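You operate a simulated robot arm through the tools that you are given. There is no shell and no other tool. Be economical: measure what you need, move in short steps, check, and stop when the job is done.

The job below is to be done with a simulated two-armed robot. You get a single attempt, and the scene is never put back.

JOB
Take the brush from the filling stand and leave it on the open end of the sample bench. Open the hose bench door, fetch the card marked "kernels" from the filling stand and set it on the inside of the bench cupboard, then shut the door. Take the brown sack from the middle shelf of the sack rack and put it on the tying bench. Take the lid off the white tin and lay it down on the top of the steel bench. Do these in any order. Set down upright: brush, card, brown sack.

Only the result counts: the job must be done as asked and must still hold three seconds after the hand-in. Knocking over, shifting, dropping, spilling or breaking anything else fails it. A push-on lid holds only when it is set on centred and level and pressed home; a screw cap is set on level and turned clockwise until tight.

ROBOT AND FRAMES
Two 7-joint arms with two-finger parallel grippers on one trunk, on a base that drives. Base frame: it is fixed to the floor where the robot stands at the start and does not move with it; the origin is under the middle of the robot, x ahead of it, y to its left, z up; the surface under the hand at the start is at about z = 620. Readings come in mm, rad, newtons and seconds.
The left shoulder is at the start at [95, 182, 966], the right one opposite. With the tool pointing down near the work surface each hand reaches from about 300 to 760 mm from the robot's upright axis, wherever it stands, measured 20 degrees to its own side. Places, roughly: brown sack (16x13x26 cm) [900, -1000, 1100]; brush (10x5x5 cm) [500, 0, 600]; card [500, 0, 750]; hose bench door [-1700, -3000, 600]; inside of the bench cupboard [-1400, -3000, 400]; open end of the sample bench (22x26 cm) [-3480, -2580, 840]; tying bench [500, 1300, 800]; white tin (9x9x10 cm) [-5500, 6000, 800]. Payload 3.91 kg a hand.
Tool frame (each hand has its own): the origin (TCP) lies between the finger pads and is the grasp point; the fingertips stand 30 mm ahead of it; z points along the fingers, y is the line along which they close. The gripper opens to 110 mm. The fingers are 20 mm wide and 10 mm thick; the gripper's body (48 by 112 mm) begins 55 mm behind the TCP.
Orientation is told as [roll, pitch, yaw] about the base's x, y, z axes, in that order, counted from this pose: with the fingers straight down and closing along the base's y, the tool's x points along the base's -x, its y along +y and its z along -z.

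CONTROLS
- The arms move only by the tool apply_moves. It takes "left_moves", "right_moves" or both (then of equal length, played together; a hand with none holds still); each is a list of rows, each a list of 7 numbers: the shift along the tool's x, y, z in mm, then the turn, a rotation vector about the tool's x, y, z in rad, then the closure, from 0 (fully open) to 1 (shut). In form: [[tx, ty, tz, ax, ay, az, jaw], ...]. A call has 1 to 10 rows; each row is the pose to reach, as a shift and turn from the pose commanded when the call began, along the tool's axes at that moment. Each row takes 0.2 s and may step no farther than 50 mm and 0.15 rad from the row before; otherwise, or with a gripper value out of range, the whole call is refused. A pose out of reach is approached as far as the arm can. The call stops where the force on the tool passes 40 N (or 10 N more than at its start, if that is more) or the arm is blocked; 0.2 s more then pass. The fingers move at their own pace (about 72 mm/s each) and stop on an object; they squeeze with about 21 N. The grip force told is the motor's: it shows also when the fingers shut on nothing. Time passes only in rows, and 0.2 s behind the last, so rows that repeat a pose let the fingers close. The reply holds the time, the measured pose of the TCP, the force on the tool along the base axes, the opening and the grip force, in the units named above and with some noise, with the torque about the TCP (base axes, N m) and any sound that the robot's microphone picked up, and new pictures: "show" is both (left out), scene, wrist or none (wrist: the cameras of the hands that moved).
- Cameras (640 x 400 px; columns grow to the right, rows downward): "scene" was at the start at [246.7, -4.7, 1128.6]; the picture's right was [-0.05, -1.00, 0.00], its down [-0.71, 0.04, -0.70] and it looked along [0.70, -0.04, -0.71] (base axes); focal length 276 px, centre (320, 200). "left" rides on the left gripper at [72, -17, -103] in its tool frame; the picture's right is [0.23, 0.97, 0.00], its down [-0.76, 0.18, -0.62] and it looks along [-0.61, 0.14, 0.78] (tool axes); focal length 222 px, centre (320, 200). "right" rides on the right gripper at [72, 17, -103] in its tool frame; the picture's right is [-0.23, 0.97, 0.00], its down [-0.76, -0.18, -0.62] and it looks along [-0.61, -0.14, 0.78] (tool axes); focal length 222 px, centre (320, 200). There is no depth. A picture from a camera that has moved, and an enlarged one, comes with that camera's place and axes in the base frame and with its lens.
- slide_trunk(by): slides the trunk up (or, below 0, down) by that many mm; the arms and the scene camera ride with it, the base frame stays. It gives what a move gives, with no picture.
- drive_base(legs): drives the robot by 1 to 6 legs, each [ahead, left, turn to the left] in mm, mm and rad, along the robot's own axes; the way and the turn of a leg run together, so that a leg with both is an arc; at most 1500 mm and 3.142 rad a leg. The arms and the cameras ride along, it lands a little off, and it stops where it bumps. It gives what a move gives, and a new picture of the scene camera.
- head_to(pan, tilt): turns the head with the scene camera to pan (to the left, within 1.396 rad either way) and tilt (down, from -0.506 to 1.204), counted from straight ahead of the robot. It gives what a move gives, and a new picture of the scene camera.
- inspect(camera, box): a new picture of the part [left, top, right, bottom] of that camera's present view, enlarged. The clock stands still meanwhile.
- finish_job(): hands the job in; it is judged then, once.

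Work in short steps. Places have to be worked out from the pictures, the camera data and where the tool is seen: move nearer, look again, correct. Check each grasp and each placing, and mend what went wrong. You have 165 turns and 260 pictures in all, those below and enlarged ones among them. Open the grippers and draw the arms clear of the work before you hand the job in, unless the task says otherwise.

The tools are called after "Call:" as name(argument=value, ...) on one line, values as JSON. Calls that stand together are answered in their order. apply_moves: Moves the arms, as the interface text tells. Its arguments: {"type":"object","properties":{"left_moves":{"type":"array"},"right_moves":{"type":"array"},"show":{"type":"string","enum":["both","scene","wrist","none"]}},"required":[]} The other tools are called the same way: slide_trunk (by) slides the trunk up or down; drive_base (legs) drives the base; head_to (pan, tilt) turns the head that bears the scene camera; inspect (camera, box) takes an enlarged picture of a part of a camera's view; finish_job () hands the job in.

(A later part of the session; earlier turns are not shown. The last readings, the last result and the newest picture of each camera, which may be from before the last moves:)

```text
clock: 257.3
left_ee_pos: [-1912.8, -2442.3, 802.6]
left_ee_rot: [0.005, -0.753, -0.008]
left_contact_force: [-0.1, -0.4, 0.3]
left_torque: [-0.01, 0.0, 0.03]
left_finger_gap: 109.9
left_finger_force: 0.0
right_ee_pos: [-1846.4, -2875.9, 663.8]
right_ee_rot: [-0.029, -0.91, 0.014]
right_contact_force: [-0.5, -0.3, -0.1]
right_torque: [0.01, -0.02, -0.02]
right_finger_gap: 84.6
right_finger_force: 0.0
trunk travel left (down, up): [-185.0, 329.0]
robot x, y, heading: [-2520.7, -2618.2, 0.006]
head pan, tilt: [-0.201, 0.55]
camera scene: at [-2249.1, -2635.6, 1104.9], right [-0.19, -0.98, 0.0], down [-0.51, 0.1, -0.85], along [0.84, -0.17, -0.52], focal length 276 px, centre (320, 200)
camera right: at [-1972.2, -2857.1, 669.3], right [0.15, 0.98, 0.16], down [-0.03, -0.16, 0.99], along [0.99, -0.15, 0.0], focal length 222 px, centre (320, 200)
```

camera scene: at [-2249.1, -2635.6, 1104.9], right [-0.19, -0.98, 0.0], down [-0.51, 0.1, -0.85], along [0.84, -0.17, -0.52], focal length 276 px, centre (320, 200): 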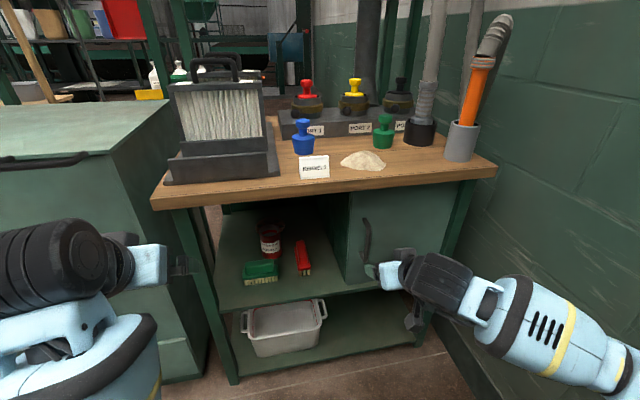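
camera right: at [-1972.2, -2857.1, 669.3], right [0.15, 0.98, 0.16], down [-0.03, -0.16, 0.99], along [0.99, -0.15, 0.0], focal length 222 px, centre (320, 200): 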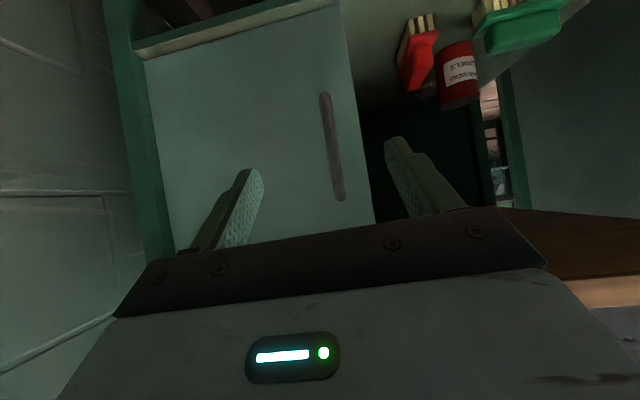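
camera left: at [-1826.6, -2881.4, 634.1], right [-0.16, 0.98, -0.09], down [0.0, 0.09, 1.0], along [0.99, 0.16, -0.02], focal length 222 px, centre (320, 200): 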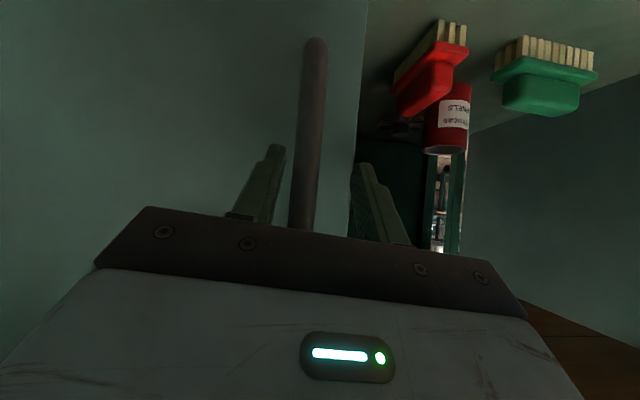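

Handle clearly between the fingers: bar at y≈-2871, z 546–667. I retract the hand 100 mm and drive the base 100 mm ahead for reach.

Call:
apply_moves(right_moves=[[28, 0, -20, -0.01, 0, 0, 0.23], [57, 0, -40, -0.02, 0, 0, 0.23], [85, 0, -60, -0.029, 0, 0, 0.23]], show="none")

Call:
drive_base(legs=[[100, 0, 0]])

Call:
apply_moves(right_moves=[[-3, 0, 20, 0, 0, 0, 0.23], [-6, 0, 40, 0, 0, 0, 0.23]], show="wrist")

```text
clock: 258.1
left_ee_pos: [-1912.4, -2442.4, 802.3]
left_ee_rot: [0.005, -0.752, -0.006]
left_contact_force: [0.1, 0.2, 0.1]
left_torque: [-0.01, -0.04, 0.03]
left_finger_gap: 110.0
left_finger_force: 0.0
right_ee_pos: [-1910.8, -2892.8, 646.4]
right_ee_rot: [-0.004, -0.908, 0.016]
right_contact_force: [1.7, 0.0, 0.2]
right_torque: [-0.01, 0.02, -0.01]
right_finger_gap: 84.5
right_finger_force: 0.1
right hand out of reach, approached as far as the arm can: row 2, 3
trunk travel left (down, up): [-185.0, 329.0]
robot x, y, heading: [-2518.6, -2613.1, 0.002]
head pan, tilt: [-0.201, 0.55]
```

```text
clock: 259.2
left_ee_pos: [-1813.6, -2442.8, 803.2]
left_ee_rot: [0.006, -0.752, -0.009]
left_contact_force: [-0.7, -0.6, -0.3]
left_torque: [0.02, 0.01, 0.01]
left_finger_gap: 110.3
left_finger_force: 0.1
right_ee_pos: [-1812.7, -2893.3, 647.2]
right_ee_rot: [-0.007, -0.905, 0.013]
right_contact_force: [0.1, 0.3, -0.3]
right_torque: [0.01, 0.0, 0.0]
right_finger_gap: 84.6
right_finger_force: 0.1
trunk travel left (down, up): [-185.0, 329.0]
robot x, y, heading: [-2420.1, -2620.8, 0.002]
head pan, tilt: [-0.201, 0.55]
camera scene: at [-2149.8, -2635.5, 1104.7], right [-0.2, -0.98, 0.0], down [-0.51, 0.1, -0.85], along [0.84, -0.17, -0.52], focal length 276 px, centre (320, 200)
```

scene: 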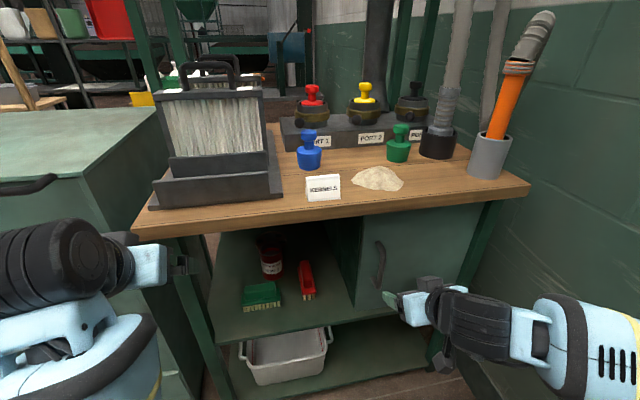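

```text
clock: 259.8
left_ee_pos: [-1814.1, -2442.6, 801.4]
left_ee_rot: [0.006, -0.752, -0.01]
left_contact_force: [0.4, -0.3, 0.6]
left_torque: [0.0, -0.04, -0.02]
left_finger_gap: 110.1
left_finger_force: 0.0
right_ee_pos: [-1778.7, -2893.2, 626.9]
right_ee_rot: [-0.005, -0.906, 0.016]
right_contact_force: [-0.1, 0.1, -0.2]
right_torque: [0.01, 0.01, -0.02]
right_finger_gap: 84.7
right_finger_force: 0.1
trunk travel left (down, up): [-185.0, 329.0]
robot x, y, heading: [-2420.2, -2619.1, 0.003]
head pan, tilt: [-0.201, 0.55]
camera right: at [-1904.5, -2877.3, 633.8], right [0.13, 0.98, 0.18], down [-0.02, -0.17, 0.98], along [0.99, -0.13, -0.01], focal length 222 px, centre (320, 200)
```

right: 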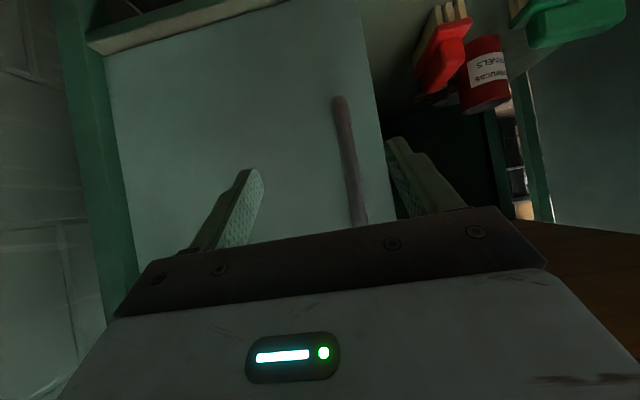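

I shift 21 mm left and advance to the bar, stopping with it just ahead of the TCP.

Call:
apply_moves(right_moves=[[-2, 15, 10, 0, 0, 0, 0.23], [-6, 21, 30, 0, 0, 0, 0.23], [-10, 21, 50, 0, 0, 0, 0.23], [-14, 21, 67, 0, 0, 0, 0.23]], show="wrist")

```text
clock: 260.8
left_ee_pos: [-1813.1, -2443.5, 802.6]
left_ee_rot: [0.005, -0.751, -0.008]
left_contact_force: [0.0, -0.1, -0.3]
left_torque: [-0.03, -0.01, -0.01]
left_finger_gap: 110.2
left_finger_force: 0.0
right_ee_pos: [-1716.9, -2872.1, 598.9]
right_ee_rot: [-0.005, -0.907, 0.015]
right_contact_force: [0.3, -0.2, -0.4]
right_torque: [-0.02, 0.01, 0.02]
right_finger_gap: 84.9
right_finger_force: 0.1
trunk travel left (down, up): [-185.0, 329.0]
robot x, y, heading: [-2421.7, -2618.0, 0.003]
head pan, tilt: [-0.201, 0.55]
camera right: at [-1843.0, -2856.1, 604.6], right [0.13, 0.98, 0.18], down [-0.02, -0.17, 0.98], along [0.99, -0.13, -0.01], focal length 222 px, centre (320, 200)
```

right: 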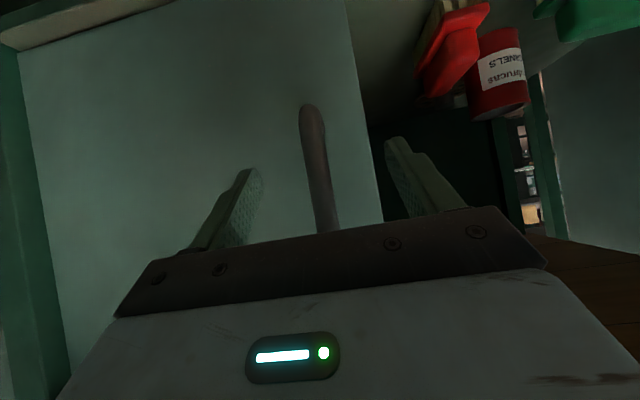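

Well centred, no contact. I close on the bar.

Call:
apply_moves(right_moves=[[0, 0, 0, 0, 0, 0, 0.6], [0, 0, 0, 0, 0, 0, 1], [0, 0, 0, 0, 0, 0, 1], [0, 0, 0, 0, 0, 0, 1]], show="wrist")

```text
clock: 261.8
left_ee_pos: [-1813.3, -2442.7, 802.1]
left_ee_rot: [0.004, -0.753, -0.009]
left_contact_force: [0.1, 0.0, -0.7]
left_torque: [-0.03, -0.03, -0.01]
left_finger_gap: 110.2
left_finger_force: 0.1
right_ee_pos: [-1718.1, -2870.5, 599.5]
right_ee_rot: [-0.006, -0.907, 0.013]
right_contact_force: [0.5, -0.8, -0.1]
right_torque: [0.28, 0.03, -0.02]
right_finger_gap: 13.8
right_finger_force: 45.0
trunk travel left (down, up): [-185.0, 329.0]
robot x, y, heading: [-2420.8, -2618.0, 0.005]
head pan, tilt: [-0.201, 0.55]
camera right: at [-1843.3, -2856.1, 604.7], right [0.13, 0.98, 0.18], down [-0.02, -0.18, 0.98], along [0.99, -0.13, -0.01], focal length 222 px, centre (320, 200)
```

right: 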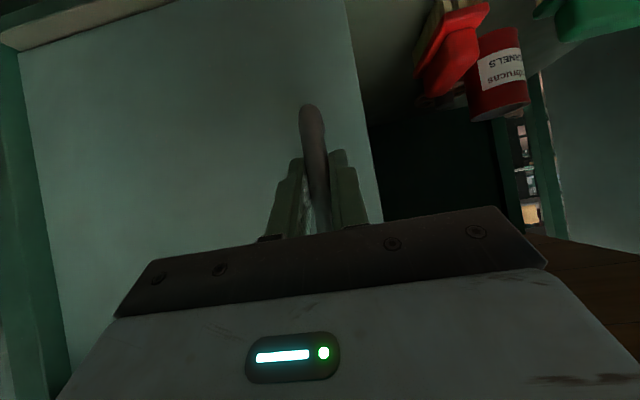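

Clean grip with zero residual force. I pull along -x on the door's arc.

Call:
apply_moves(right_moves=[[3.7, 0, -4.7, 0, 0, 0, 1], [8.6, 0, -11, 0, 0, 0, 1], [14.8, -1, -19, 0, 0, 0, 1], [22, -3, -28, 0, 0, 0, 1], [31, -5, -39, 0, 0, 0, 1], [41, -9, -52, 0, 0, 0, 1]], show="wrist")

```text
clock: 263.2
left_ee_pos: [-1814.7, -2444.5, 803.1]
left_ee_rot: [0.007, -0.751, -0.012]
left_contact_force: [-0.4, 0.1, -0.6]
left_torque: [-0.02, 0.02, -0.04]
left_finger_gap: 109.9
left_finger_force: 0.0
right_ee_pos: [-1740.2, -2875.9, 597.7]
right_ee_rot: [-0.007, -0.899, 0.011]
right_contact_force: [5.1, -20.4, 0.1]
right_torque: [0.18, -0.09, -0.22]
right_finger_gap: 13.8
right_finger_force: 45.4
right hand out of reach, approached as far as the arm can: row 4, 5, 6
trunk travel left (down, up): [-185.0, 329.0]
robot x, y, heading: [-2420.2, -2615.6, 0.008]
head pan, tilt: [-0.201, 0.55]
camera right: at [-1866.3, -2860.0, 605.4], right [0.14, 0.98, 0.17], down [-0.01, -0.17, 0.98], along [0.99, -0.14, -0.01], focal length 222 px, centre (320, 200)
```

right: 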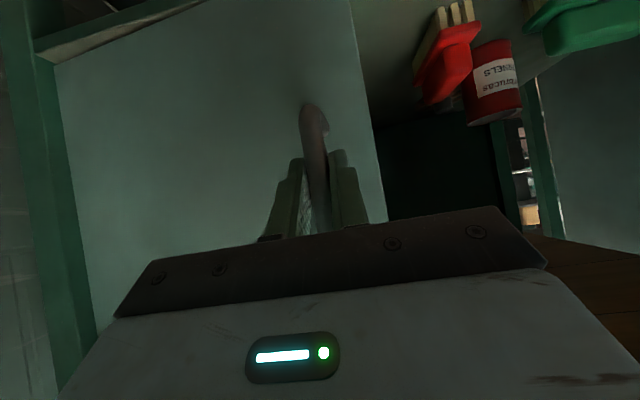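

The door is opening; the arm is near its inner limit, so I pull further with the base.

Call:
drive_base(legs=[[-40, -10, 0], [-40, -17, 0]])

```text
clock: 264.6
left_ee_pos: [-1892.8, -2472.1, 802.7]
left_ee_rot: [0.006, -0.752, -0.014]
left_contact_force: [0.5, -0.2, -0.5]
left_torque: [0.02, -0.01, -0.02]
left_finger_gap: 109.8
left_finger_force: 0.0
right_ee_pos: [-1818.1, -2905.5, 598.7]
right_ee_rot: [-0.011, -0.899, 0.009]
right_contact_force: [14.2, -25.8, 2.5]
right_torque: [0.53, 0.22, -0.11]
right_finger_gap: 13.6
right_finger_force: 45.1
trunk travel left (down, up): [-185.0, 329.0]
robot x, y, heading: [-2500.5, -2645.2, 0.003]
head pan, tilt: [-0.201, 0.55]
camera scene: at [-2229.6, -2664.8, 1104.8], right [-0.2, -0.98, 0.0], down [-0.51, 0.1, -0.85], along [0.84, -0.17, -0.52], focal length 276 px, centre (320, 200)
```

scene: 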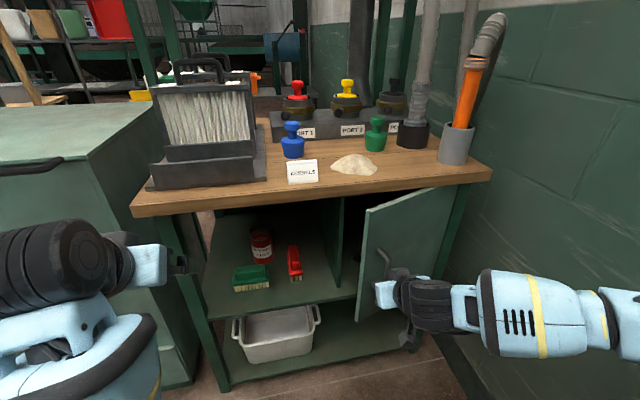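

The door is about 25° open. I go on with a gentle arc of the base, watching the wall clearance of the right elbow.

Call:
drive_base(legs=[[-46, -10, -0.08]])

Call:
head_to(pan=-0.6, tilt=0.7)

```text
clock: 265.5
left_ee_pos: [-1927.9, -2524.4, 803.0]
left_ee_rot: [0.006, -0.755, -0.086]
left_contact_force: [-0.1, -0.2, 0.8]
left_torque: [0.0, -0.01, 0.01]
left_finger_gap: 110.0
left_finger_force: 0.0
right_ee_pos: [-1890.6, -2963.3, 597.7]
right_ee_rot: [-0.011, -0.895, -0.064]
right_contact_force: [-15.5, 14.5, -3.9]
right_torque: [0.64, 0.39, 0.21]
right_finger_gap: 13.9
right_finger_force: 44.8
trunk travel left (down, up): [-185.0, 329.0]
robot x, y, heading: [-2545.8, -2656.1, -0.074]
head pan, tilt: [-0.201, 0.55]
camera scene: at [-2279.7, -2691.8, 1105.1], right [-0.27, -0.96, 0.0], down [-0.5, 0.14, -0.85], along [0.82, -0.23, -0.52], focal length 276 px, centre (320, 200)
```

scene: 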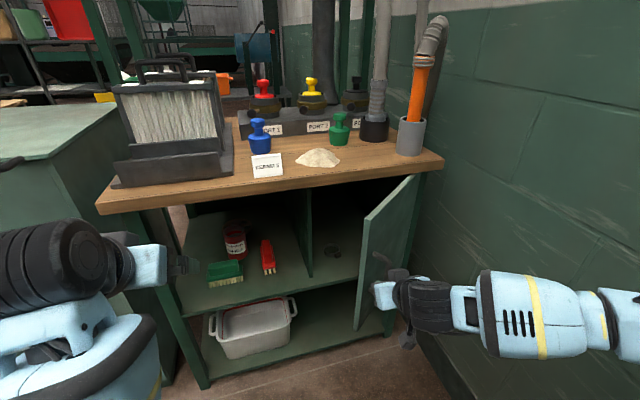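

```text
clock: 266.4
left_ee_pos: [-1928.9, -2527.4, 803.7]
left_ee_rot: [0.007, -0.751, -0.087]
left_contact_force: [0.2, -0.1, -0.2]
left_torque: [-0.02, 0.0, 0.0]
left_finger_gap: 110.0
left_finger_force: 0.0
right_ee_pos: [-1890.2, -2963.0, 597.4]
right_ee_rot: [-0.009, -0.898, -0.066]
right_contact_force: [-3.2, 2.4, 4.0]
right_torque: [0.48, -0.09, 0.08]
right_finger_gap: 13.8
right_finger_force: 44.7
trunk travel left (down, up): [-185.0, 329.0]
robot x, y, heading: [-2544.4, -2653.1, -0.075]
head pan, tilt: [-0.6, 0.7]
camera scene: at [-2299.2, -2720.5, 1091.9], right [-0.62, -0.78, 0.0], down [-0.5, 0.4, -0.77], along [0.6, -0.48, -0.64], focal length 276 px, centre (320, 200)
```

scene: 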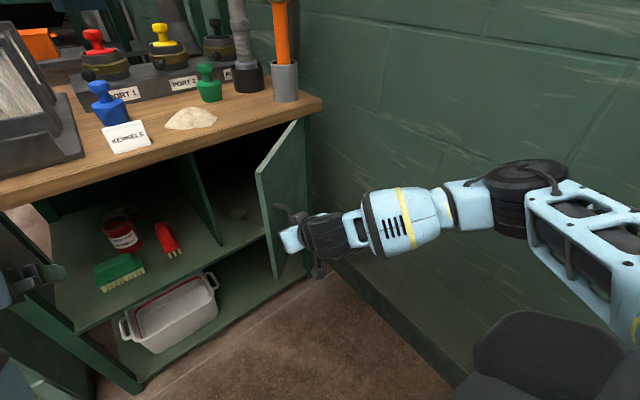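

Door is at ~50°. I swing it further along the arc with the arm.

Call:
apply_moves(right_moves=[[8, -38, -10, 0, 0, 0, 1], [15, -72, -19, 0, 0, 0, 1], [19, -107, -23, 0, 0, 0, 1], [20, -131, -24, 0, 0, 0, 1]], show="scene")

```text
clock: 266.8
left_ee_pos: [-1928.5, -2525.8, 801.9]
left_ee_rot: [0.004, -0.754, -0.086]
left_contact_force: [-0.3, 0.3, 0.1]
left_torque: [0.01, 0.01, -0.02]
left_finger_gap: 110.0
left_finger_force: 0.0
right_ee_pos: [-1907.9, -2984.9, 598.4]
right_ee_rot: [0.009, -0.892, -0.059]
right_contact_force: [-8.6, 7.2, 8.8]
right_torque: [-0.38, -0.06, -0.15]
right_finger_gap: 13.9
right_finger_force: 44.9
trunk travel left (down, up): [-185.0, 329.0]
robot x, y, heading: [-2544.9, -2654.4, -0.071]
head pan, tilt: [-0.6, 0.7]
stopped in row 2 (right hand): the force on the tool passed its limit at 41 N (the readings are from after the stop); the commanded pose is now the measured one
camera scene: at [-2299.6, -2719.9, 1092.0], right [-0.63, -0.78, 0.0], down [-0.5, 0.4, -0.77], along [0.6, -0.48, -0.64], focal length 276 px, centre (320, 200)
```

scene: 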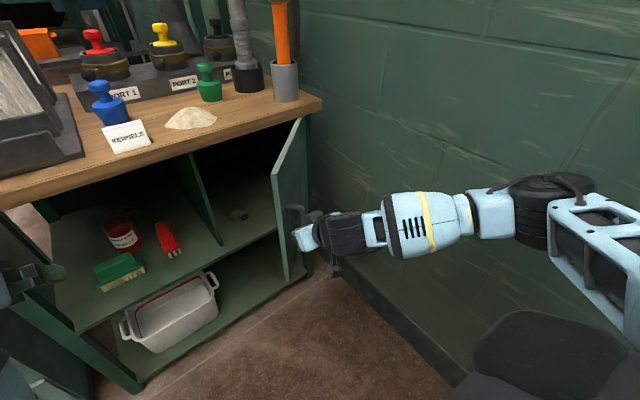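

Door is at ~55–60°. I release the handle, back off and rise above the door to push it further from its inner side.

Call:
apply_moves(right_moves=[[0, 0, 0, 0, 0, 0, 0.6], [0, 0, 0, 0, 0, 0, 0.6], [0, 0, -35, 0, 0, 0, 0.6], [-20, 0, -70, 0, 0, 0, 0.6], [-60, 10, -95, 0, 0.05, 0, 0.8], [-100, 20, -120, 0, 0.15, 0, 1], [-140, 30, -145, 0, 0.25, 0, 1], [-180, 40, -165, 0, 0.35, 0, 1]], show="scene")

```text
clock: 268.6
left_ee_pos: [-1928.4, -2524.3, 802.3]
left_ee_rot: [0.005, -0.752, -0.087]
left_contact_force: [-0.2, 0.2, 0.6]
left_torque: [0.03, -0.03, 0.0]
left_finger_gap: 110.3
left_finger_force: 0.0
right_ee_pos: [-1920.1, -2949.1, 840.1]
right_ee_rot: [0.002, -0.535, -0.055]
right_contact_force: [0.6, 0.3, 0.0]
right_torque: [-0.02, 0.0, 0.0]
right_finger_gap: 0.1
right_finger_force: 21.0
trunk travel left (down, up): [-185.0, 329.0]
robot x, y, heading: [-2546.2, -2652.7, -0.078]
head pan, tilt: [-0.6, 0.7]
camera scene: at [-2299.1, -2719.9, 1091.8], right [-0.63, -0.78, 0.0], down [-0.5, 0.4, -0.77], along [0.6, -0.48, -0.64], focal length 276 px, centre (320, 200)
```

scene: 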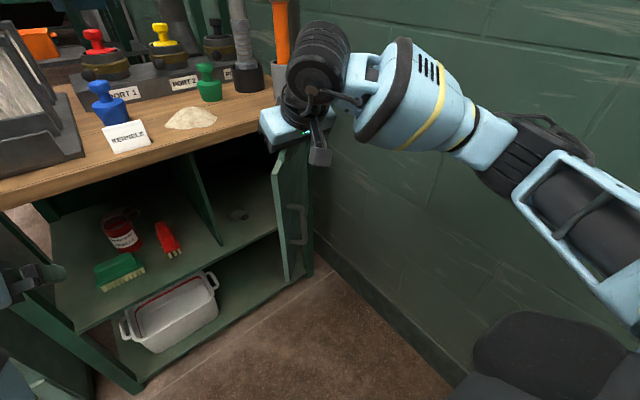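

I move to the door's inner side above it and lower the closed fingers behind the door.

Call:
apply_moves(right_moves=[[-22, 21, 13, 0, 0, 0, 1], [-44, 42, 26, 0, 0, 0, 1], [-66, 63, 39, 0, 0, 0, 1], [-48, 63, 69, 0, 0, 0, 1], [-30, 63, 99, 0, 0, 0, 1], [-12, 63, 129, 0, 0, 0, 1]], show="scene")

```text
clock: 270.1
left_ee_pos: [-1929.1, -2524.3, 803.0]
left_ee_rot: [0.003, -0.753, -0.086]
left_contact_force: [0.0, -0.6, 0.5]
left_torque: [0.0, 0.0, -0.01]
left_finger_gap: 110.0
left_finger_force: 0.0
right_ee_pos: [-1834.5, -2885.9, 753.7]
right_ee_rot: [0.009, -0.567, -0.053]
right_contact_force: [-4.5, 5.8, 12.8]
right_torque: [-0.93, 0.57, -0.53]
right_finger_gap: 0.0
right_finger_force: 20.8
trunk travel left (down, up): [-185.0, 329.0]
robot x, y, heading: [-2546.2, -2648.4, -0.075]
head pan, tilt: [-0.6, 0.7]
stopped in row 6 (right hand): the force on the tool passed its limit at 44 N (the readings are from after the stop); the commanded pose is now the measured one
camera scene: at [-2299.6, -2719.5, 1092.0], right [-0.62, -0.78, 0.0], down [-0.5, 0.4, -0.77], along [0.6, -0.48, -0.64], focal length 276 px, centre (320, 200)
```

scene: 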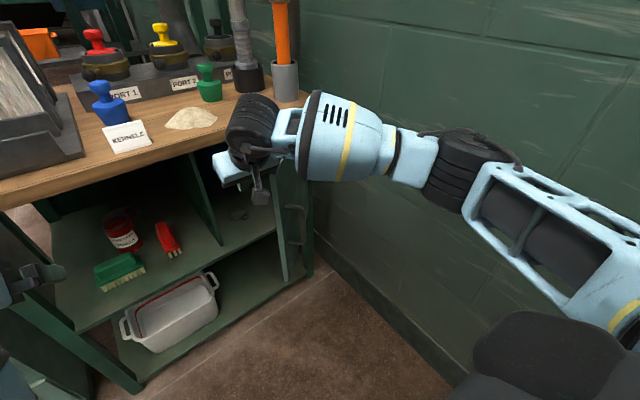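

A link rests lightly on the door's top edge. I rise 12 mm while pushing the door's inner face outward along its arc.

Call:
apply_moves(right_moves=[[-6, 0, -10, 0, 0, 0, 1], [8, -39, -18, 0, 0, 0, 1], [21, -77, -26, 0, 0, 0, 1], [24, -122, -28, 0, 0, 0, 1]], show="scene")

```text
clock: 271.1
left_ee_pos: [-1927.8, -2527.3, 802.3]
left_ee_rot: [0.005, -0.753, -0.086]
left_contact_force: [0.0, 0.4, -0.3]
left_torque: [0.02, -0.04, -0.01]
left_finger_gap: 110.0
left_finger_force: 0.0
right_ee_pos: [-1877.3, -3008.5, 757.8]
right_ee_rot: [0.007, -0.561, -0.057]
right_contact_force: [0.5, -0.1, 0.0]
right_torque: [0.03, 0.01, 0.04]
right_finger_gap: 0.0
right_finger_force: 20.6
trunk travel left (down, up): [-185.0, 329.0]
robot x, y, heading: [-2544.1, -2651.1, -0.08]
head pan, tilt: [-0.6, 0.7]
camera scene: at [-2299.1, -2720.8, 1091.7], right [-0.63, -0.78, 0.0], down [-0.5, 0.4, -0.76], along [0.6, -0.48, -0.64], focal length 276 px, centre (320, 200)
```

scene: 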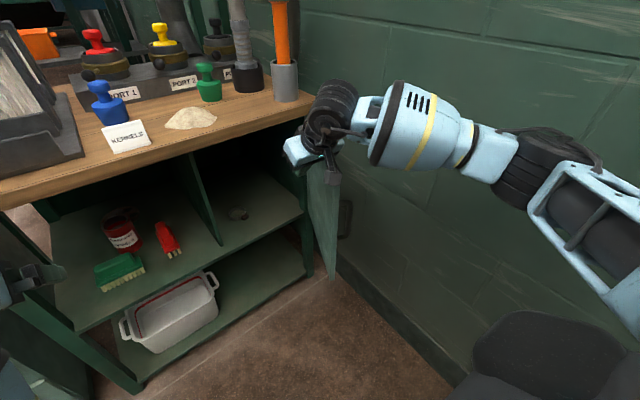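

Door is near 90°. I push it further toward the wall.

Call:
apply_moves(right_moves=[[-2, -46, 1, 0, 0, 0, 1], [-8, -80, 4, 0, 0, 0, 1], [-14, -112, 8, 0, 0, 0, 1]], show="scene")

```text
clock: 271.9
left_ee_pos: [-1927.9, -2525.5, 802.3]
left_ee_rot: [0.004, -0.753, -0.087]
left_contact_force: [-0.7, -0.3, -0.4]
left_torque: [-0.03, 0.0, -0.01]
left_finger_gap: 110.1
left_finger_force: 0.0
right_ee_pos: [-1865.4, -3122.0, 758.4]
right_ee_rot: [0.008, -0.56, -0.054]
right_contact_force: [0.0, -0.2, -0.4]
right_torque: [0.0, -0.01, -0.03]
right_finger_gap: 0.1
right_finger_force: 21.0
trunk travel left (down, up): [-185.0, 329.0]
robot x, y, heading: [-2545.1, -2653.5, -0.075]
head pan, tilt: [-0.6, 0.7]
camera scene: at [-2298.9, -2720.6, 1091.7], right [-0.63, -0.78, 0.0], down [-0.5, 0.4, -0.76], along [0.6, -0.48, -0.64], focal length 276 px, centre (320, 200)
```

scene: 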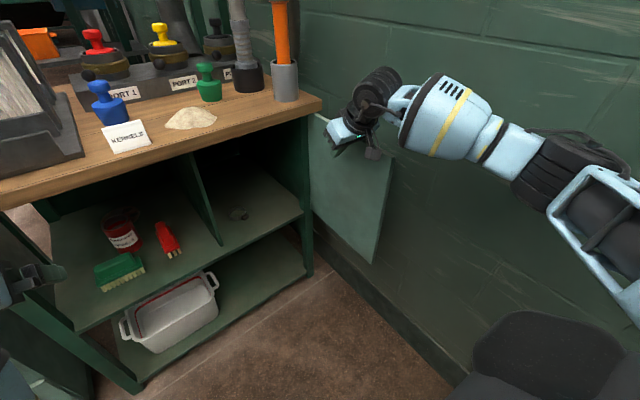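

The door stands wide open (~120°). I raise the right hand and bring it back over to the card on the bench, restoring the 50° tilt.

Call:
apply_moves(right_moves=[[-25, 0, -40, 0, 0, 0, 0.5], [-50, 10, -80, 0, 0, 0, 0.23], [-75, 25, -118, 0, -0.04, 0, 0.23], [-85, 60, -140, 0, -0.08, 0, 0.23], [-83, 105, -142, 0, -0.12, 0, 0.23], [-81, 150, -144, 0, -0.16, 0, 0.23], [-79, 195, -146, 0, -0.2, 0, 0.23], [-77, 240, -148, 0, -0.25, 0, 0.23], [-75, 285, -150, 0, -0.31, 0, 0.23]], show="none")

Call:
drive_base(legs=[[60, 30, 0.075]])

Call:
inspect(camera="scene", box=[100, 80, 420, 300])

```text
clock: 273.9
left_ee_pos: [-1927.1, -2524.9, 803.0]
left_ee_rot: [0.006, -0.752, -0.089]
left_contact_force: [0.1, -0.7, 0.2]
left_torque: [0.0, -0.01, 0.01]
left_finger_gap: 110.2
left_finger_force: 0.0
right_ee_pos: [-1867.5, -2836.0, 928.6]
right_ee_rot: [0.008, -0.871, -0.058]
right_contact_force: [-0.6, 0.7, 0.2]
right_torque: [0.03, 0.01, 0.01]
right_finger_gap: 84.5
right_finger_force: 0.1
trunk travel left (down, up): [-185.0, 329.0]
robot x, y, heading: [-2547.2, -2653.6, -0.079]
head pan, tilt: [-0.6, 0.7]
```

```text
clock: 274.9
left_ee_pos: [-1878.5, -2451.8, 802.8]
left_ee_rot: [0.007, -0.752, -0.01]
left_contact_force: [0.2, 0.3, 0.2]
left_torque: [-0.02, -0.05, -0.01]
left_finger_gap: 110.2
left_finger_force: 0.0
right_ee_pos: [-1795.1, -2757.9, 928.4]
right_ee_rot: [0.009, -0.873, 0.016]
right_contact_force: [0.6, -0.9, 0.1]
right_torque: [0.02, 0.02, 0.01]
right_finger_gap: 84.9
right_finger_force: 0.1
trunk travel left (down, up): [-185.0, 329.0]
robot x, y, heading: [-2485.1, -2623.0, 0.001]
head pan, tilt: [-0.6, 0.7]
camera scene: at [-2234.2, -2673.9, 1091.6], right [-0.57, -0.82, 0.0], down [-0.53, 0.36, -0.76], along [0.63, -0.43, -0.64], focal length 276 px, centre (320, 200)
```

scene: 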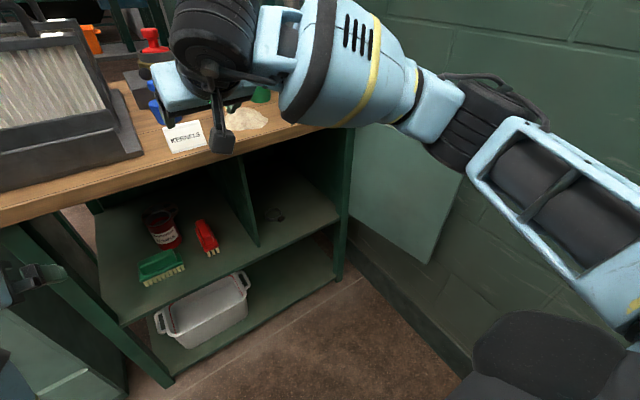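

```text
1.82 times, centred on (260, 190) of scene
camera zoom: at [-2234.2, -2673.9, 1091.6], right [-0.57, -0.82, 0.0], down [-0.53, 0.36, -0.76], along [0.63, -0.43, -0.64], focal length 503 px, centre (429, 218)
```

zoom: 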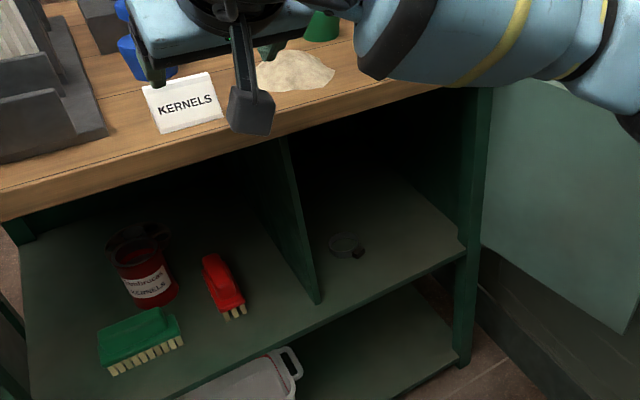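

Cupboard floor is at z≈455, with a small ring near [-1590, -2930] to avoid. I drive 80 mm ahead and descend over the card to re-grasp it.

Call:
drive_base(legs=[[80, 0, 0]])

Call:
apply_moves(right_moves=[[0, 23, 0, 0.01, 0, 0.01, 0.2], [-10, 23, 18, 0.01, 0, 0.01, 0.2]], show="wrist")

```text
clock: 275.9
left_ee_pos: [-1795.3, -2453.9, 802.2]
left_ee_rot: [0.005, -0.753, -0.013]
left_contact_force: [-0.3, -0.6, -0.6]
left_torque: [0.04, 0.03, 0.02]
left_finger_gap: 109.9
left_finger_force: 0.1
right_ee_pos: [-1712.6, -2760.1, 928.1]
right_ee_rot: [0.008, -0.872, 0.014]
right_contact_force: [0.2, -0.5, -0.7]
right_torque: [0.02, 0.02, 0.04]
right_finger_gap: 85.0
right_finger_force: 0.0
trunk travel left (down, up): [-185.0, 329.0]
robot x, y, heading: [-2402.9, -2625.7, -0.002]
head pan, tilt: [-0.6, 0.7]
camera scene: at [-2152.1, -2674.8, 1091.6], right [-0.57, -0.82, 0.0], down [-0.53, 0.36, -0.76], along [0.63, -0.43, -0.64], focal length 276 px, centre (320, 200)
```

scene: 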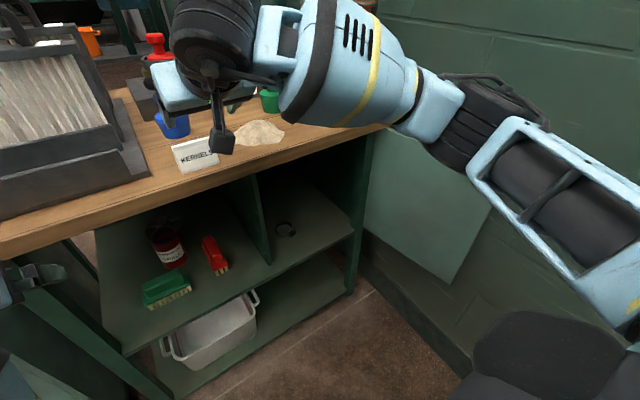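

```text
clock: 276.6
left_ee_pos: [-1797.1, -2454.5, 802.1]
left_ee_rot: [0.005, -0.751, -0.014]
left_contact_force: [0.3, 0.1, -0.2]
left_torque: [0.02, -0.06, 0.01]
left_finger_gap: 109.9
left_finger_force: 0.0
right_ee_pos: [-1693.5, -2736.0, 925.8]
right_ee_rot: [0.012, -0.872, -0.002]
right_contact_force: [0.2, -0.4, 0.9]
right_torque: [0.0, 0.03, 0.0]
right_finger_gap: 87.7
right_finger_force: 0.1
trunk travel left (down, up): [-185.0, 329.0]
robot x, y, heading: [-2405.6, -2627.9, 0.001]
head pan, tilt: [-0.6, 0.7]
camera right: at [-1818.5, -2719.7, 936.4], right [0.14, 0.97, 0.18], down [0.02, -0.19, 0.98], along [0.99, -0.13, -0.04], focal length 222 px, centre (320, 200)
```

right: 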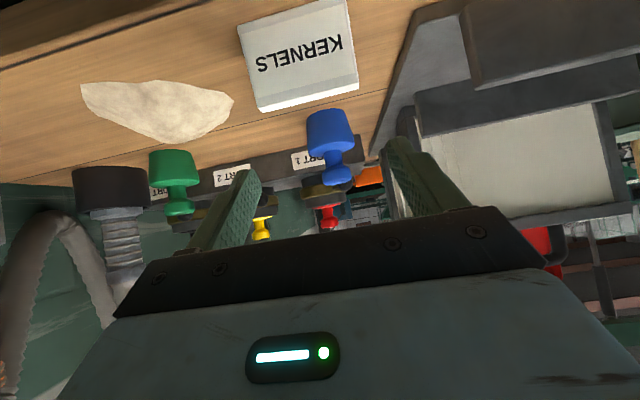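

Card lines up. I lower over it and close.

Call:
apply_moves(right_moves=[[18, 2, 15, 0, 0, 0, 0.2], [36, 3, 30, 0, 0, 0, 0.2], [54, 3, 46, 0, 0, 0, 0.2], [54, 3, 46, 0, 0, 0, 0.6], [54, 3, 46, 0, 0, 0, 1], [54, 3, 46, 0, 0, 0, 1]], show="wrist")

```text
clock: 277.9
left_ee_pos: [-1796.6, -2453.6, 803.4]
left_ee_rot: [0.004, -0.753, -0.013]
left_contact_force: [0.1, 0.5, 0.4]
left_torque: [-0.03, -0.01, 0.02]
left_finger_gap: 110.0
left_finger_force: 0.0
right_ee_pos: [-1695.5, -2733.5, 853.1]
right_ee_rot: [0.01, -0.871, -0.001]
right_contact_force: [0.7, -0.5, 0.9]
right_torque: [-0.02, 0.01, -0.01]
right_finger_gap: 64.8
right_finger_force: 21.4
trunk travel left (down, up): [-185.0, 329.0]
robot x, y, heading: [-2402.3, -2625.0, 0.003]
head pan, tilt: [-0.6, 0.7]
camera right: at [-1820.1, -2716.5, 864.2], right [0.14, 0.97, 0.18], down [0.02, -0.18, 0.98], along [0.99, -0.13, -0.04], focal length 222 px, centre (320, 200)
```

right: 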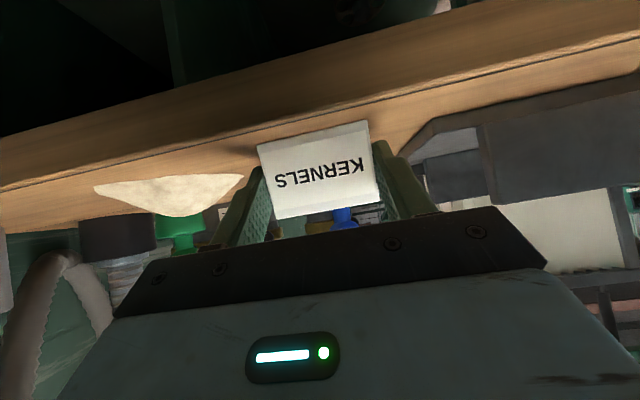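

Card re-gripped. I lift it and draw back, retracting the left hand too.

Call:
apply_moves(right_moves=[[-23, 0, -20, 0, 0, 0, 1], [-46, 0, -39, 0, 0, 0, 1], [-30, -8, -70, 0, 0, 0, 1], [-5, -16, -100, 0, 0, 0, 1], [18, -25, -125, 0, 0, 0, 1]], left_moves=[[19, 0, -18, 0, 0, 0, 0], [38, 0, -36, 0, 0, 0, 0], [57, 0, -54, 0, 0, 0, 0], [76, 0, -72, 0, 0, 0, 0], [95, 0, -89, 0, 0, 0, 0]], show="none")

Call:
drive_base(legs=[[75, -86, -0.2]])

```text
clock: 279.1
left_ee_pos: [-1908.5, -2432.5, 782.6]
left_ee_rot: [0.106, -0.775, -0.05]
left_contact_force: [0.5, 0.2, -1.1]
left_torque: [-0.01, 0.02, -0.02]
left_finger_gap: 110.2
left_finger_force: 0.0
left hand out of reach, approached as far as the arm can: row 3, 4, 5
right_ee_pos: [-1801.4, -2759.0, 919.6]
right_ee_rot: [0.011, -0.87, -0.001]
right_contact_force: [0.5, -0.5, -0.4]
right_torque: [0.02, 0.03, -0.01]
right_finger_gap: 64.9
right_finger_force: 21.0
trunk travel left (down, up): [-185.0, 329.0]
robot x, y, heading: [-2404.1, -2628.1, -0.001]
head pan, tilt: [-0.6, 0.7]
```

```text
clock: 280.6
left_ee_pos: [-1816.3, -2632.6, 778.0]
left_ee_rot: [0.112, -0.767, -0.262]
left_contact_force: [-1.1, 0.4, -0.1]
left_torque: [0.03, -0.02, 0.0]
left_finger_gap: 110.0
left_finger_force: 0.1
right_ee_pos: [-1774.7, -2970.1, 921.7]
right_ee_rot: [0.013, -0.87, -0.203]
right_contact_force: [-0.1, -0.1, -1.1]
right_torque: [0.01, 0.01, 0.03]
right_finger_gap: 64.6
right_finger_force: 20.9
trunk travel left (down, up): [-185.0, 329.0]
robot x, y, heading: [-2336.7, -2718.1, -0.205]
head pan, tilt: [-0.6, 0.7]
camera scene: at [-2102.5, -2818.6, 1091.7], right [-0.72, -0.69, 0.0], down [-0.45, 0.46, -0.76], along [0.53, -0.55, -0.64], focal length 276 px, centre (320, 200)
```

scene: 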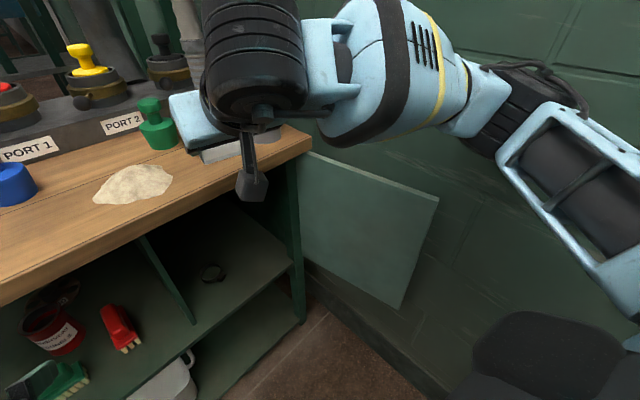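

I pull the right hand back from the bench edge and lower the trunk by 120 mm.

Call:
apply_moves(right_moves=[[21, 0, -25, 0, 0, 0, 1], [42, 0, -50, 0, 0, 0, 1], [62, 0, -73, 0, 0, 0, 1]], show="none")

Call:
slide_trunk(by=-120)

```text
clock: 281.4
left_ee_pos: [-1818.2, -2628.0, 778.6]
left_ee_rot: [0.111, -0.772, -0.26]
left_contact_force: [0.4, 0.0, -1.1]
left_torque: [-0.01, -0.03, -0.02]
left_finger_gap: 109.7
left_finger_force: 0.1
right_ee_pos: [-1872.2, -2948.1, 920.5]
right_ee_rot: [0.007, -0.873, -0.2]
right_contact_force: [0.6, 0.3, -0.4]
right_torque: [0.01, -0.03, 0.02]
right_finger_gap: 65.2
right_finger_force: 21.2
trunk travel left (down, up): [-185.0, 329.0]
robot x, y, heading: [-2340.5, -2720.2, -0.204]
head pan, tilt: [-0.6, 0.7]
```

```text
clock: 282.9
left_ee_pos: [-1803.7, -2618.5, 620.3]
left_ee_rot: [0.164, -0.69, -0.285]
left_contact_force: [-0.2, 0.8, -0.6]
left_torque: [0.01, 0.0, 0.02]
left_finger_gap: 110.3
left_finger_force: 0.1
right_ee_pos: [-1875.1, -2948.0, 811.6]
right_ee_rot: [0.003, -0.897, -0.201]
right_contact_force: [0.7, 0.5, 0.3]
right_torque: [0.05, 0.02, 0.02]
right_finger_gap: 65.1
right_finger_force: 21.1
trunk travel left (down, up): [-65.0, 449.0]
robot x, y, heading: [-2337.8, -2718.5, -0.206]
head pan, tilt: [-0.6, 0.7]
```

I lower the card in front of the cupboard opening.

Call:
apply_moves(right_moves=[[26, 0, 31, 0, 0.005, 0, 1], [52, 0, 62, 0, 0.01, 0, 1], [79, 0, 93, 0, 0.015, 0, 1], [105, 0, 125, 0, 0.02, 0, 1], [131, 0, 156, 0, 0.027, 0, 1]])

```text
clock: 283.6
left_ee_pos: [-1802.1, -2611.9, 618.7]
left_ee_rot: [0.164, -0.692, -0.276]
left_contact_force: [-0.8, 0.3, -0.5]
left_torque: [0.0, -0.02, 0.0]
left_finger_gap: 110.0
left_finger_force: 0.1
right_ee_pos: [-1847.0, -2942.5, 793.3]
right_ee_rot: [0.001, -1.079, -0.181]
right_contact_force: [0.5, -0.6, -0.3]
right_torque: [0.02, 0.0, 0.03]
right_finger_gap: 64.9
right_finger_force: 21.2
trunk travel left (down, up): [-65.0, 449.0]
robot x, y, heading: [-2338.7, -2713.9, -0.205]
head pan, tilt: [-0.6, 0.7]
stopped in row 3 (right hand): the arm was blocked; the commanded pose is now the measured one
camera scene: at [-2059.0, -2816.5, 952.4], right [-0.72, -0.7, 0.0], down [-0.44, 0.45, -0.77], along [0.54, -0.56, -0.63], focal length 276 px, centre (320, 200)
camera right: at [-1966.6, -2903.8, 777.0], right [0.28, 0.94, 0.2], down [-0.22, -0.14, 0.97], along [0.94, -0.31, 0.17], focal length 222 px, centre (320, 200)
```

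scene: 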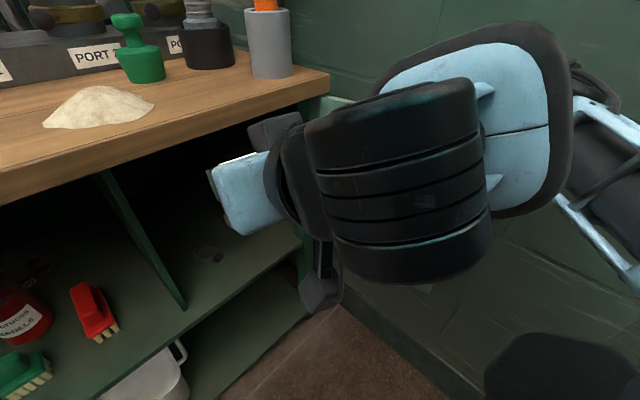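
right: 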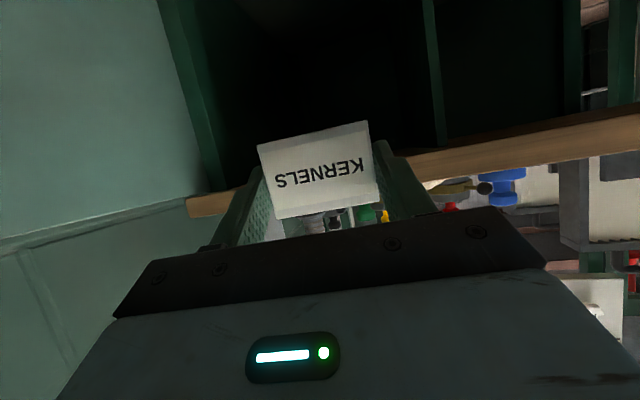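

The arm is too folded here. I back the base 140 mm so it can work more extended.

Call:
drive_base(legs=[[-140, 0, 0]])

Call:
apply_moves(right_moves=[[-10, 0, 25, 0, 0.04, 0, 1], [-20, 0, 50, 0, 0.08, 0, 1], [-30, 0, 78, 0, 0.12, 0, 1], [-40, 0, 106, 0, 0.16, 0, 1], [-45, 0, 130, 0, 0.2, 0, 1]], show="scene")

```text
clock: 284.9
left_ee_pos: [-1931.0, -2591.9, 616.5]
left_ee_rot: [0.175, -0.683, -0.283]
left_contact_force: [-0.3, 0.4, 0.1]
left_torque: [0.0, -0.02, 0.03]
left_finger_gap: 109.8
left_finger_force: 0.0
right_ee_pos: [-1975.8, -2925.6, 780.1]
right_ee_rot: [0.019, -1.052, -0.201]
right_contact_force: [0.8, 0.5, -0.5]
right_torque: [0.0, -0.01, -0.01]
right_finger_gap: 65.0
right_finger_force: 21.9
trunk travel left (down, up): [-65.0, 449.0]
robot x, y, heading: [-2468.7, -2693.1, -0.201]
head pan, tilt: [-0.6, 0.7]
camera scene: at [-2186.4, -2799.8, 950.6], right [-0.72, -0.7, 0.0], down [-0.45, 0.46, -0.77], along [0.53, -0.55, -0.64], focal length 276 px, centre (320, 200)
```

scene: 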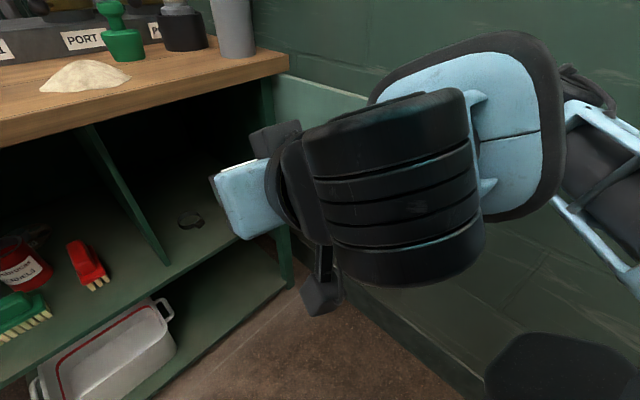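

```text
clock: 286.1
left_ee_pos: [-1930.4, -2591.2, 616.8]
left_ee_rot: [0.173, -0.683, -0.285]
left_contact_force: [-1.0, 0.2, 0.7]
left_torque: [0.01, -0.01, 0.01]
left_finger_gap: 110.0
left_finger_force: 0.1
right_ee_pos: [-1841.2, -2949.0, 754.3]
right_ee_rot: [0.013, -0.849, -0.192]
right_contact_force: [0.0, -0.4, -1.4]
right_torque: [-0.02, -0.03, 0.0]
right_finger_gap: 64.8
right_finger_force: 21.1
trunk travel left (down, up): [-65.0, 449.0]
robot x, y, heading: [-2468.3, -2692.7, -0.202]
head pan, tilt: [-0.6, 0.7]
camera scene: at [-2186.1, -2799.9, 950.5], right [-0.72, -0.7, 0.0], down [-0.45, 0.46, -0.76], along [0.53, -0.55, -0.64], focal length 276 px, centre (320, 200)
```

scene: 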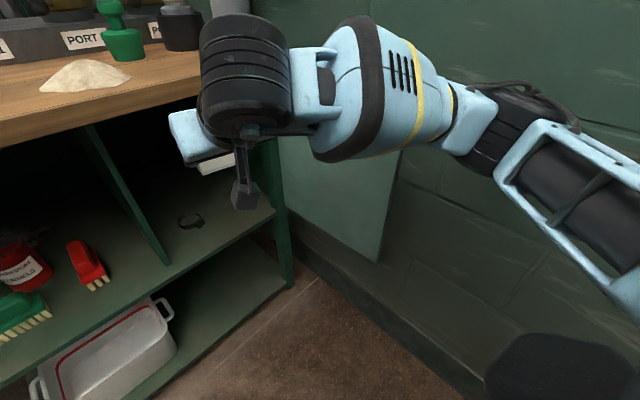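

Better posture. I lower straight down 200 mm.

Call:
apply_moves(right_moves=[[30, 0, 26, 0, -0.005, 0, 1], [60, 0, 53, 0, -0.01, 0, 1], [90, 0, 79, 0, -0.015, 0, 1], [120, 0, 106, 0, -0.02, 0, 1], [150, 0, 132, 0, -0.02, 0, 1]])

```text
clock: 287.3
left_ee_pos: [-1931.3, -2591.0, 617.8]
left_ee_rot: [0.174, -0.679, -0.284]
left_contact_force: [0.3, 0.4, 1.2]
left_torque: [-0.01, 0.0, 0.01]
left_finger_gap: 110.1
left_finger_force: 0.1
right_ee_pos: [-1842.2, -2947.2, 555.3]
right_ee_rot: [0.013, -0.874, -0.195]
right_contact_force: [-0.2, 0.4, -0.3]
right_torque: [-0.01, 0.02, 0.0]
right_finger_gap: 65.1
right_finger_force: 21.5
trunk travel left (down, up): [-65.0, 449.0]
robot x, y, heading: [-2471.0, -2690.4, -0.204]
head pan, tilt: [-0.6, 0.7]
camera scene: at [-2186.1, -2799.9, 950.5], right [-0.72, -0.7, 0.0], down [-0.45, 0.46, -0.76], along [0.53, -0.55, -0.64], focal length 276 px, centre (320, 200)
camera right: at [-1962.3, -2908.3, 566.0], right [0.32, 0.93, 0.18], down [-0.02, -0.19, 0.98], along [0.95, -0.32, -0.04], focal length 222 px, centre (320, 200)
```

scene: 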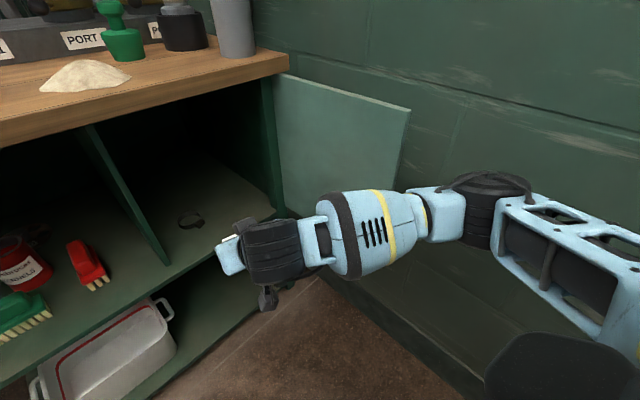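
right: 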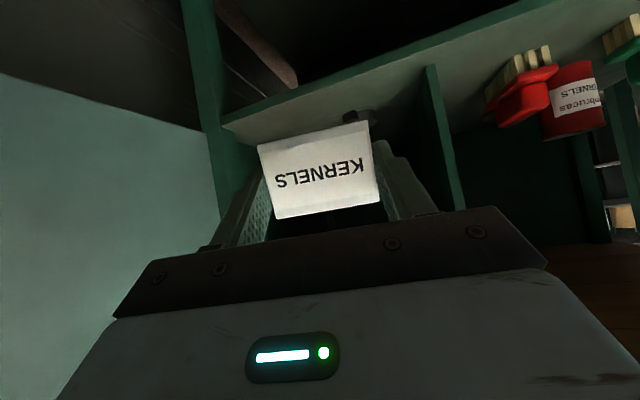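

The card is in front of the opening. I extend the arm 120 mm forward and slightly right, into the cupboard mouth.

Call:
apply_moves(right_moves=[[-19, -10, 23, 0, 0, 0, 1], [-38, -20, 46, 0, 0, 0, 1], [-58, -29, 69, 0, 0, 0, 1], [-77, -29, 92, 0, 0, 0, 1]])

```text
clock: 288.3
left_ee_pos: [-1931.6, -2591.9, 616.6]
left_ee_rot: [0.175, -0.68, -0.285]
left_contact_force: [-0.6, 0.2, -0.4]
left_torque: [0.01, -0.01, -0.01]
left_finger_gap: 110.0
left_finger_force: 0.1
right_ee_pos: [-1729.1, -2997.6, 553.7]
right_ee_rot: [0.014, -0.871, -0.192]
right_contact_force: [0.2, -0.1, -0.3]
right_torque: [-0.01, 0.0, -0.02]
right_finger_gap: 64.9
right_finger_force: 21.2
trunk travel left (down, up): [-65.0, 449.0]
robot x, y, heading: [-2472.8, -2692.4, -0.2]
head pan, tilt: [-0.6, 0.7]
camera scene: at [-2186.1, -2799.9, 950.6], right [-0.72, -0.7, 0.0], down [-0.45, 0.46, -0.76], along [0.53, -0.55, -0.64], focal length 276 px, centre (320, 200)
camera right: at [-1849.5, -2958.3, 565.3], right [0.32, 0.93, 0.18], down [-0.02, -0.19, 0.98], along [0.95, -0.32, -0.04], focal length 222 px, centre (320, 200)
```

scene: 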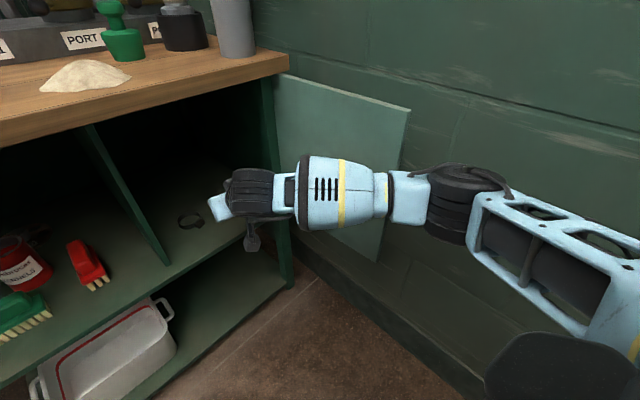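
right: 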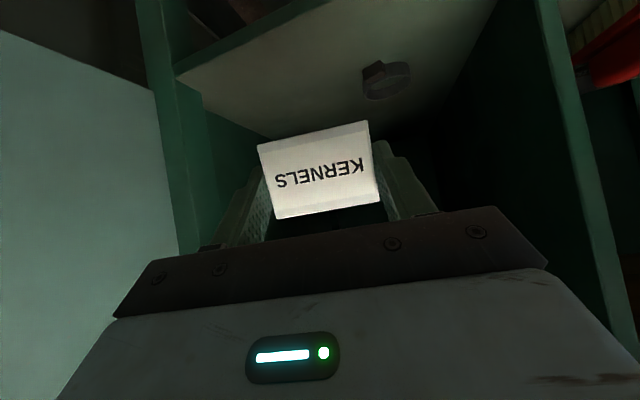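

Posture is good and the ring is clear to the left. I drive the base 88 mm forward to bring the card inside.

Call:
drive_base(legs=[[88, 0, 0]])

Call:
apply_moves(right_moves=[[14, 0, 11, 0, 0, 0, 1], [28, 0, 23, 0, 0, 0, 1], [36, 0, 30, 0, 0, 0, 1]], show="wrist")

```text
clock: 289.4
left_ee_pos: [-1845.9, -2610.5, 617.1]
left_ee_rot: [0.175, -0.679, -0.286]
left_contact_force: [-0.5, 0.4, -0.2]
left_torque: [0.02, 0.01, 0.01]
left_finger_gap: 109.9
left_finger_force: 0.0
right_ee_pos: [-1646.3, -3017.2, 555.3]
right_ee_rot: [0.013, -0.872, -0.197]
right_contact_force: [0.0, 0.2, 0.5]
right_torque: [-0.03, -0.01, -0.02]
right_finger_gap: 64.8
right_finger_force: 20.6
trunk travel left (down, up): [-65.0, 449.0]
robot x, y, heading: [-2388.5, -2709.7, -0.205]
head pan, tilt: [-0.6, 0.7]
camera scene: at [-2101.1, -2817.9, 950.5], right [-0.72, -0.69, 0.0], down [-0.45, 0.46, -0.76], along [0.53, -0.55, -0.64], focal length 276 px, centre (320, 200)
```

scene: 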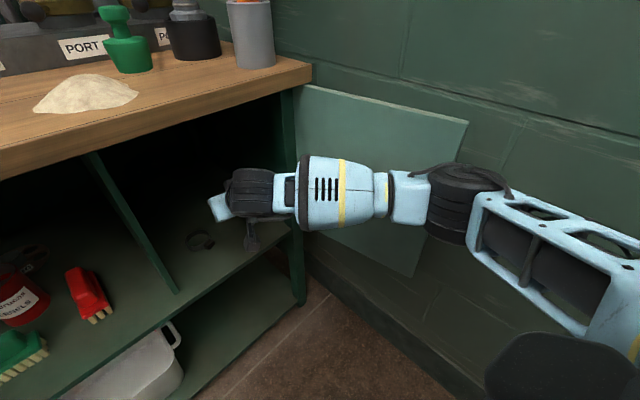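

```text
clock: 290.2
left_ee_pos: [-1844.7, -2609.5, 616.8]
left_ee_rot: [0.177, -0.682, -0.288]
left_contact_force: [-0.3, -0.7, 0.4]
left_torque: [0.01, 0.01, -0.01]
left_finger_gap: 110.3
left_finger_force: 0.0
right_ee_pos: [-1646.6, -3017.0, 509.5]
right_ee_rot: [0.014, -0.871, -0.193]
right_contact_force: [-0.4, -0.3, 0.0]
right_torque: [0.01, 0.01, -0.01]
right_finger_gap: 65.0
right_finger_force: 20.7
trunk travel left (down, up): [-65.0, 449.0]
robot x, y, heading: [-2383.7, -2706.9, -0.199]
head pan, tilt: [-0.6, 0.7]
camera right: at [-1766.2, -2976.4, 518.3], right [0.32, 0.93, 0.18], down [-0.02, -0.19, 0.98], along [0.95, -0.32, -0.04], focal length 222 px, centre (320, 200)
```

right: 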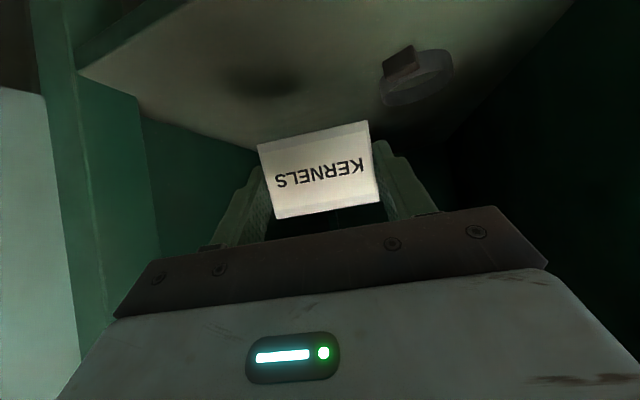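

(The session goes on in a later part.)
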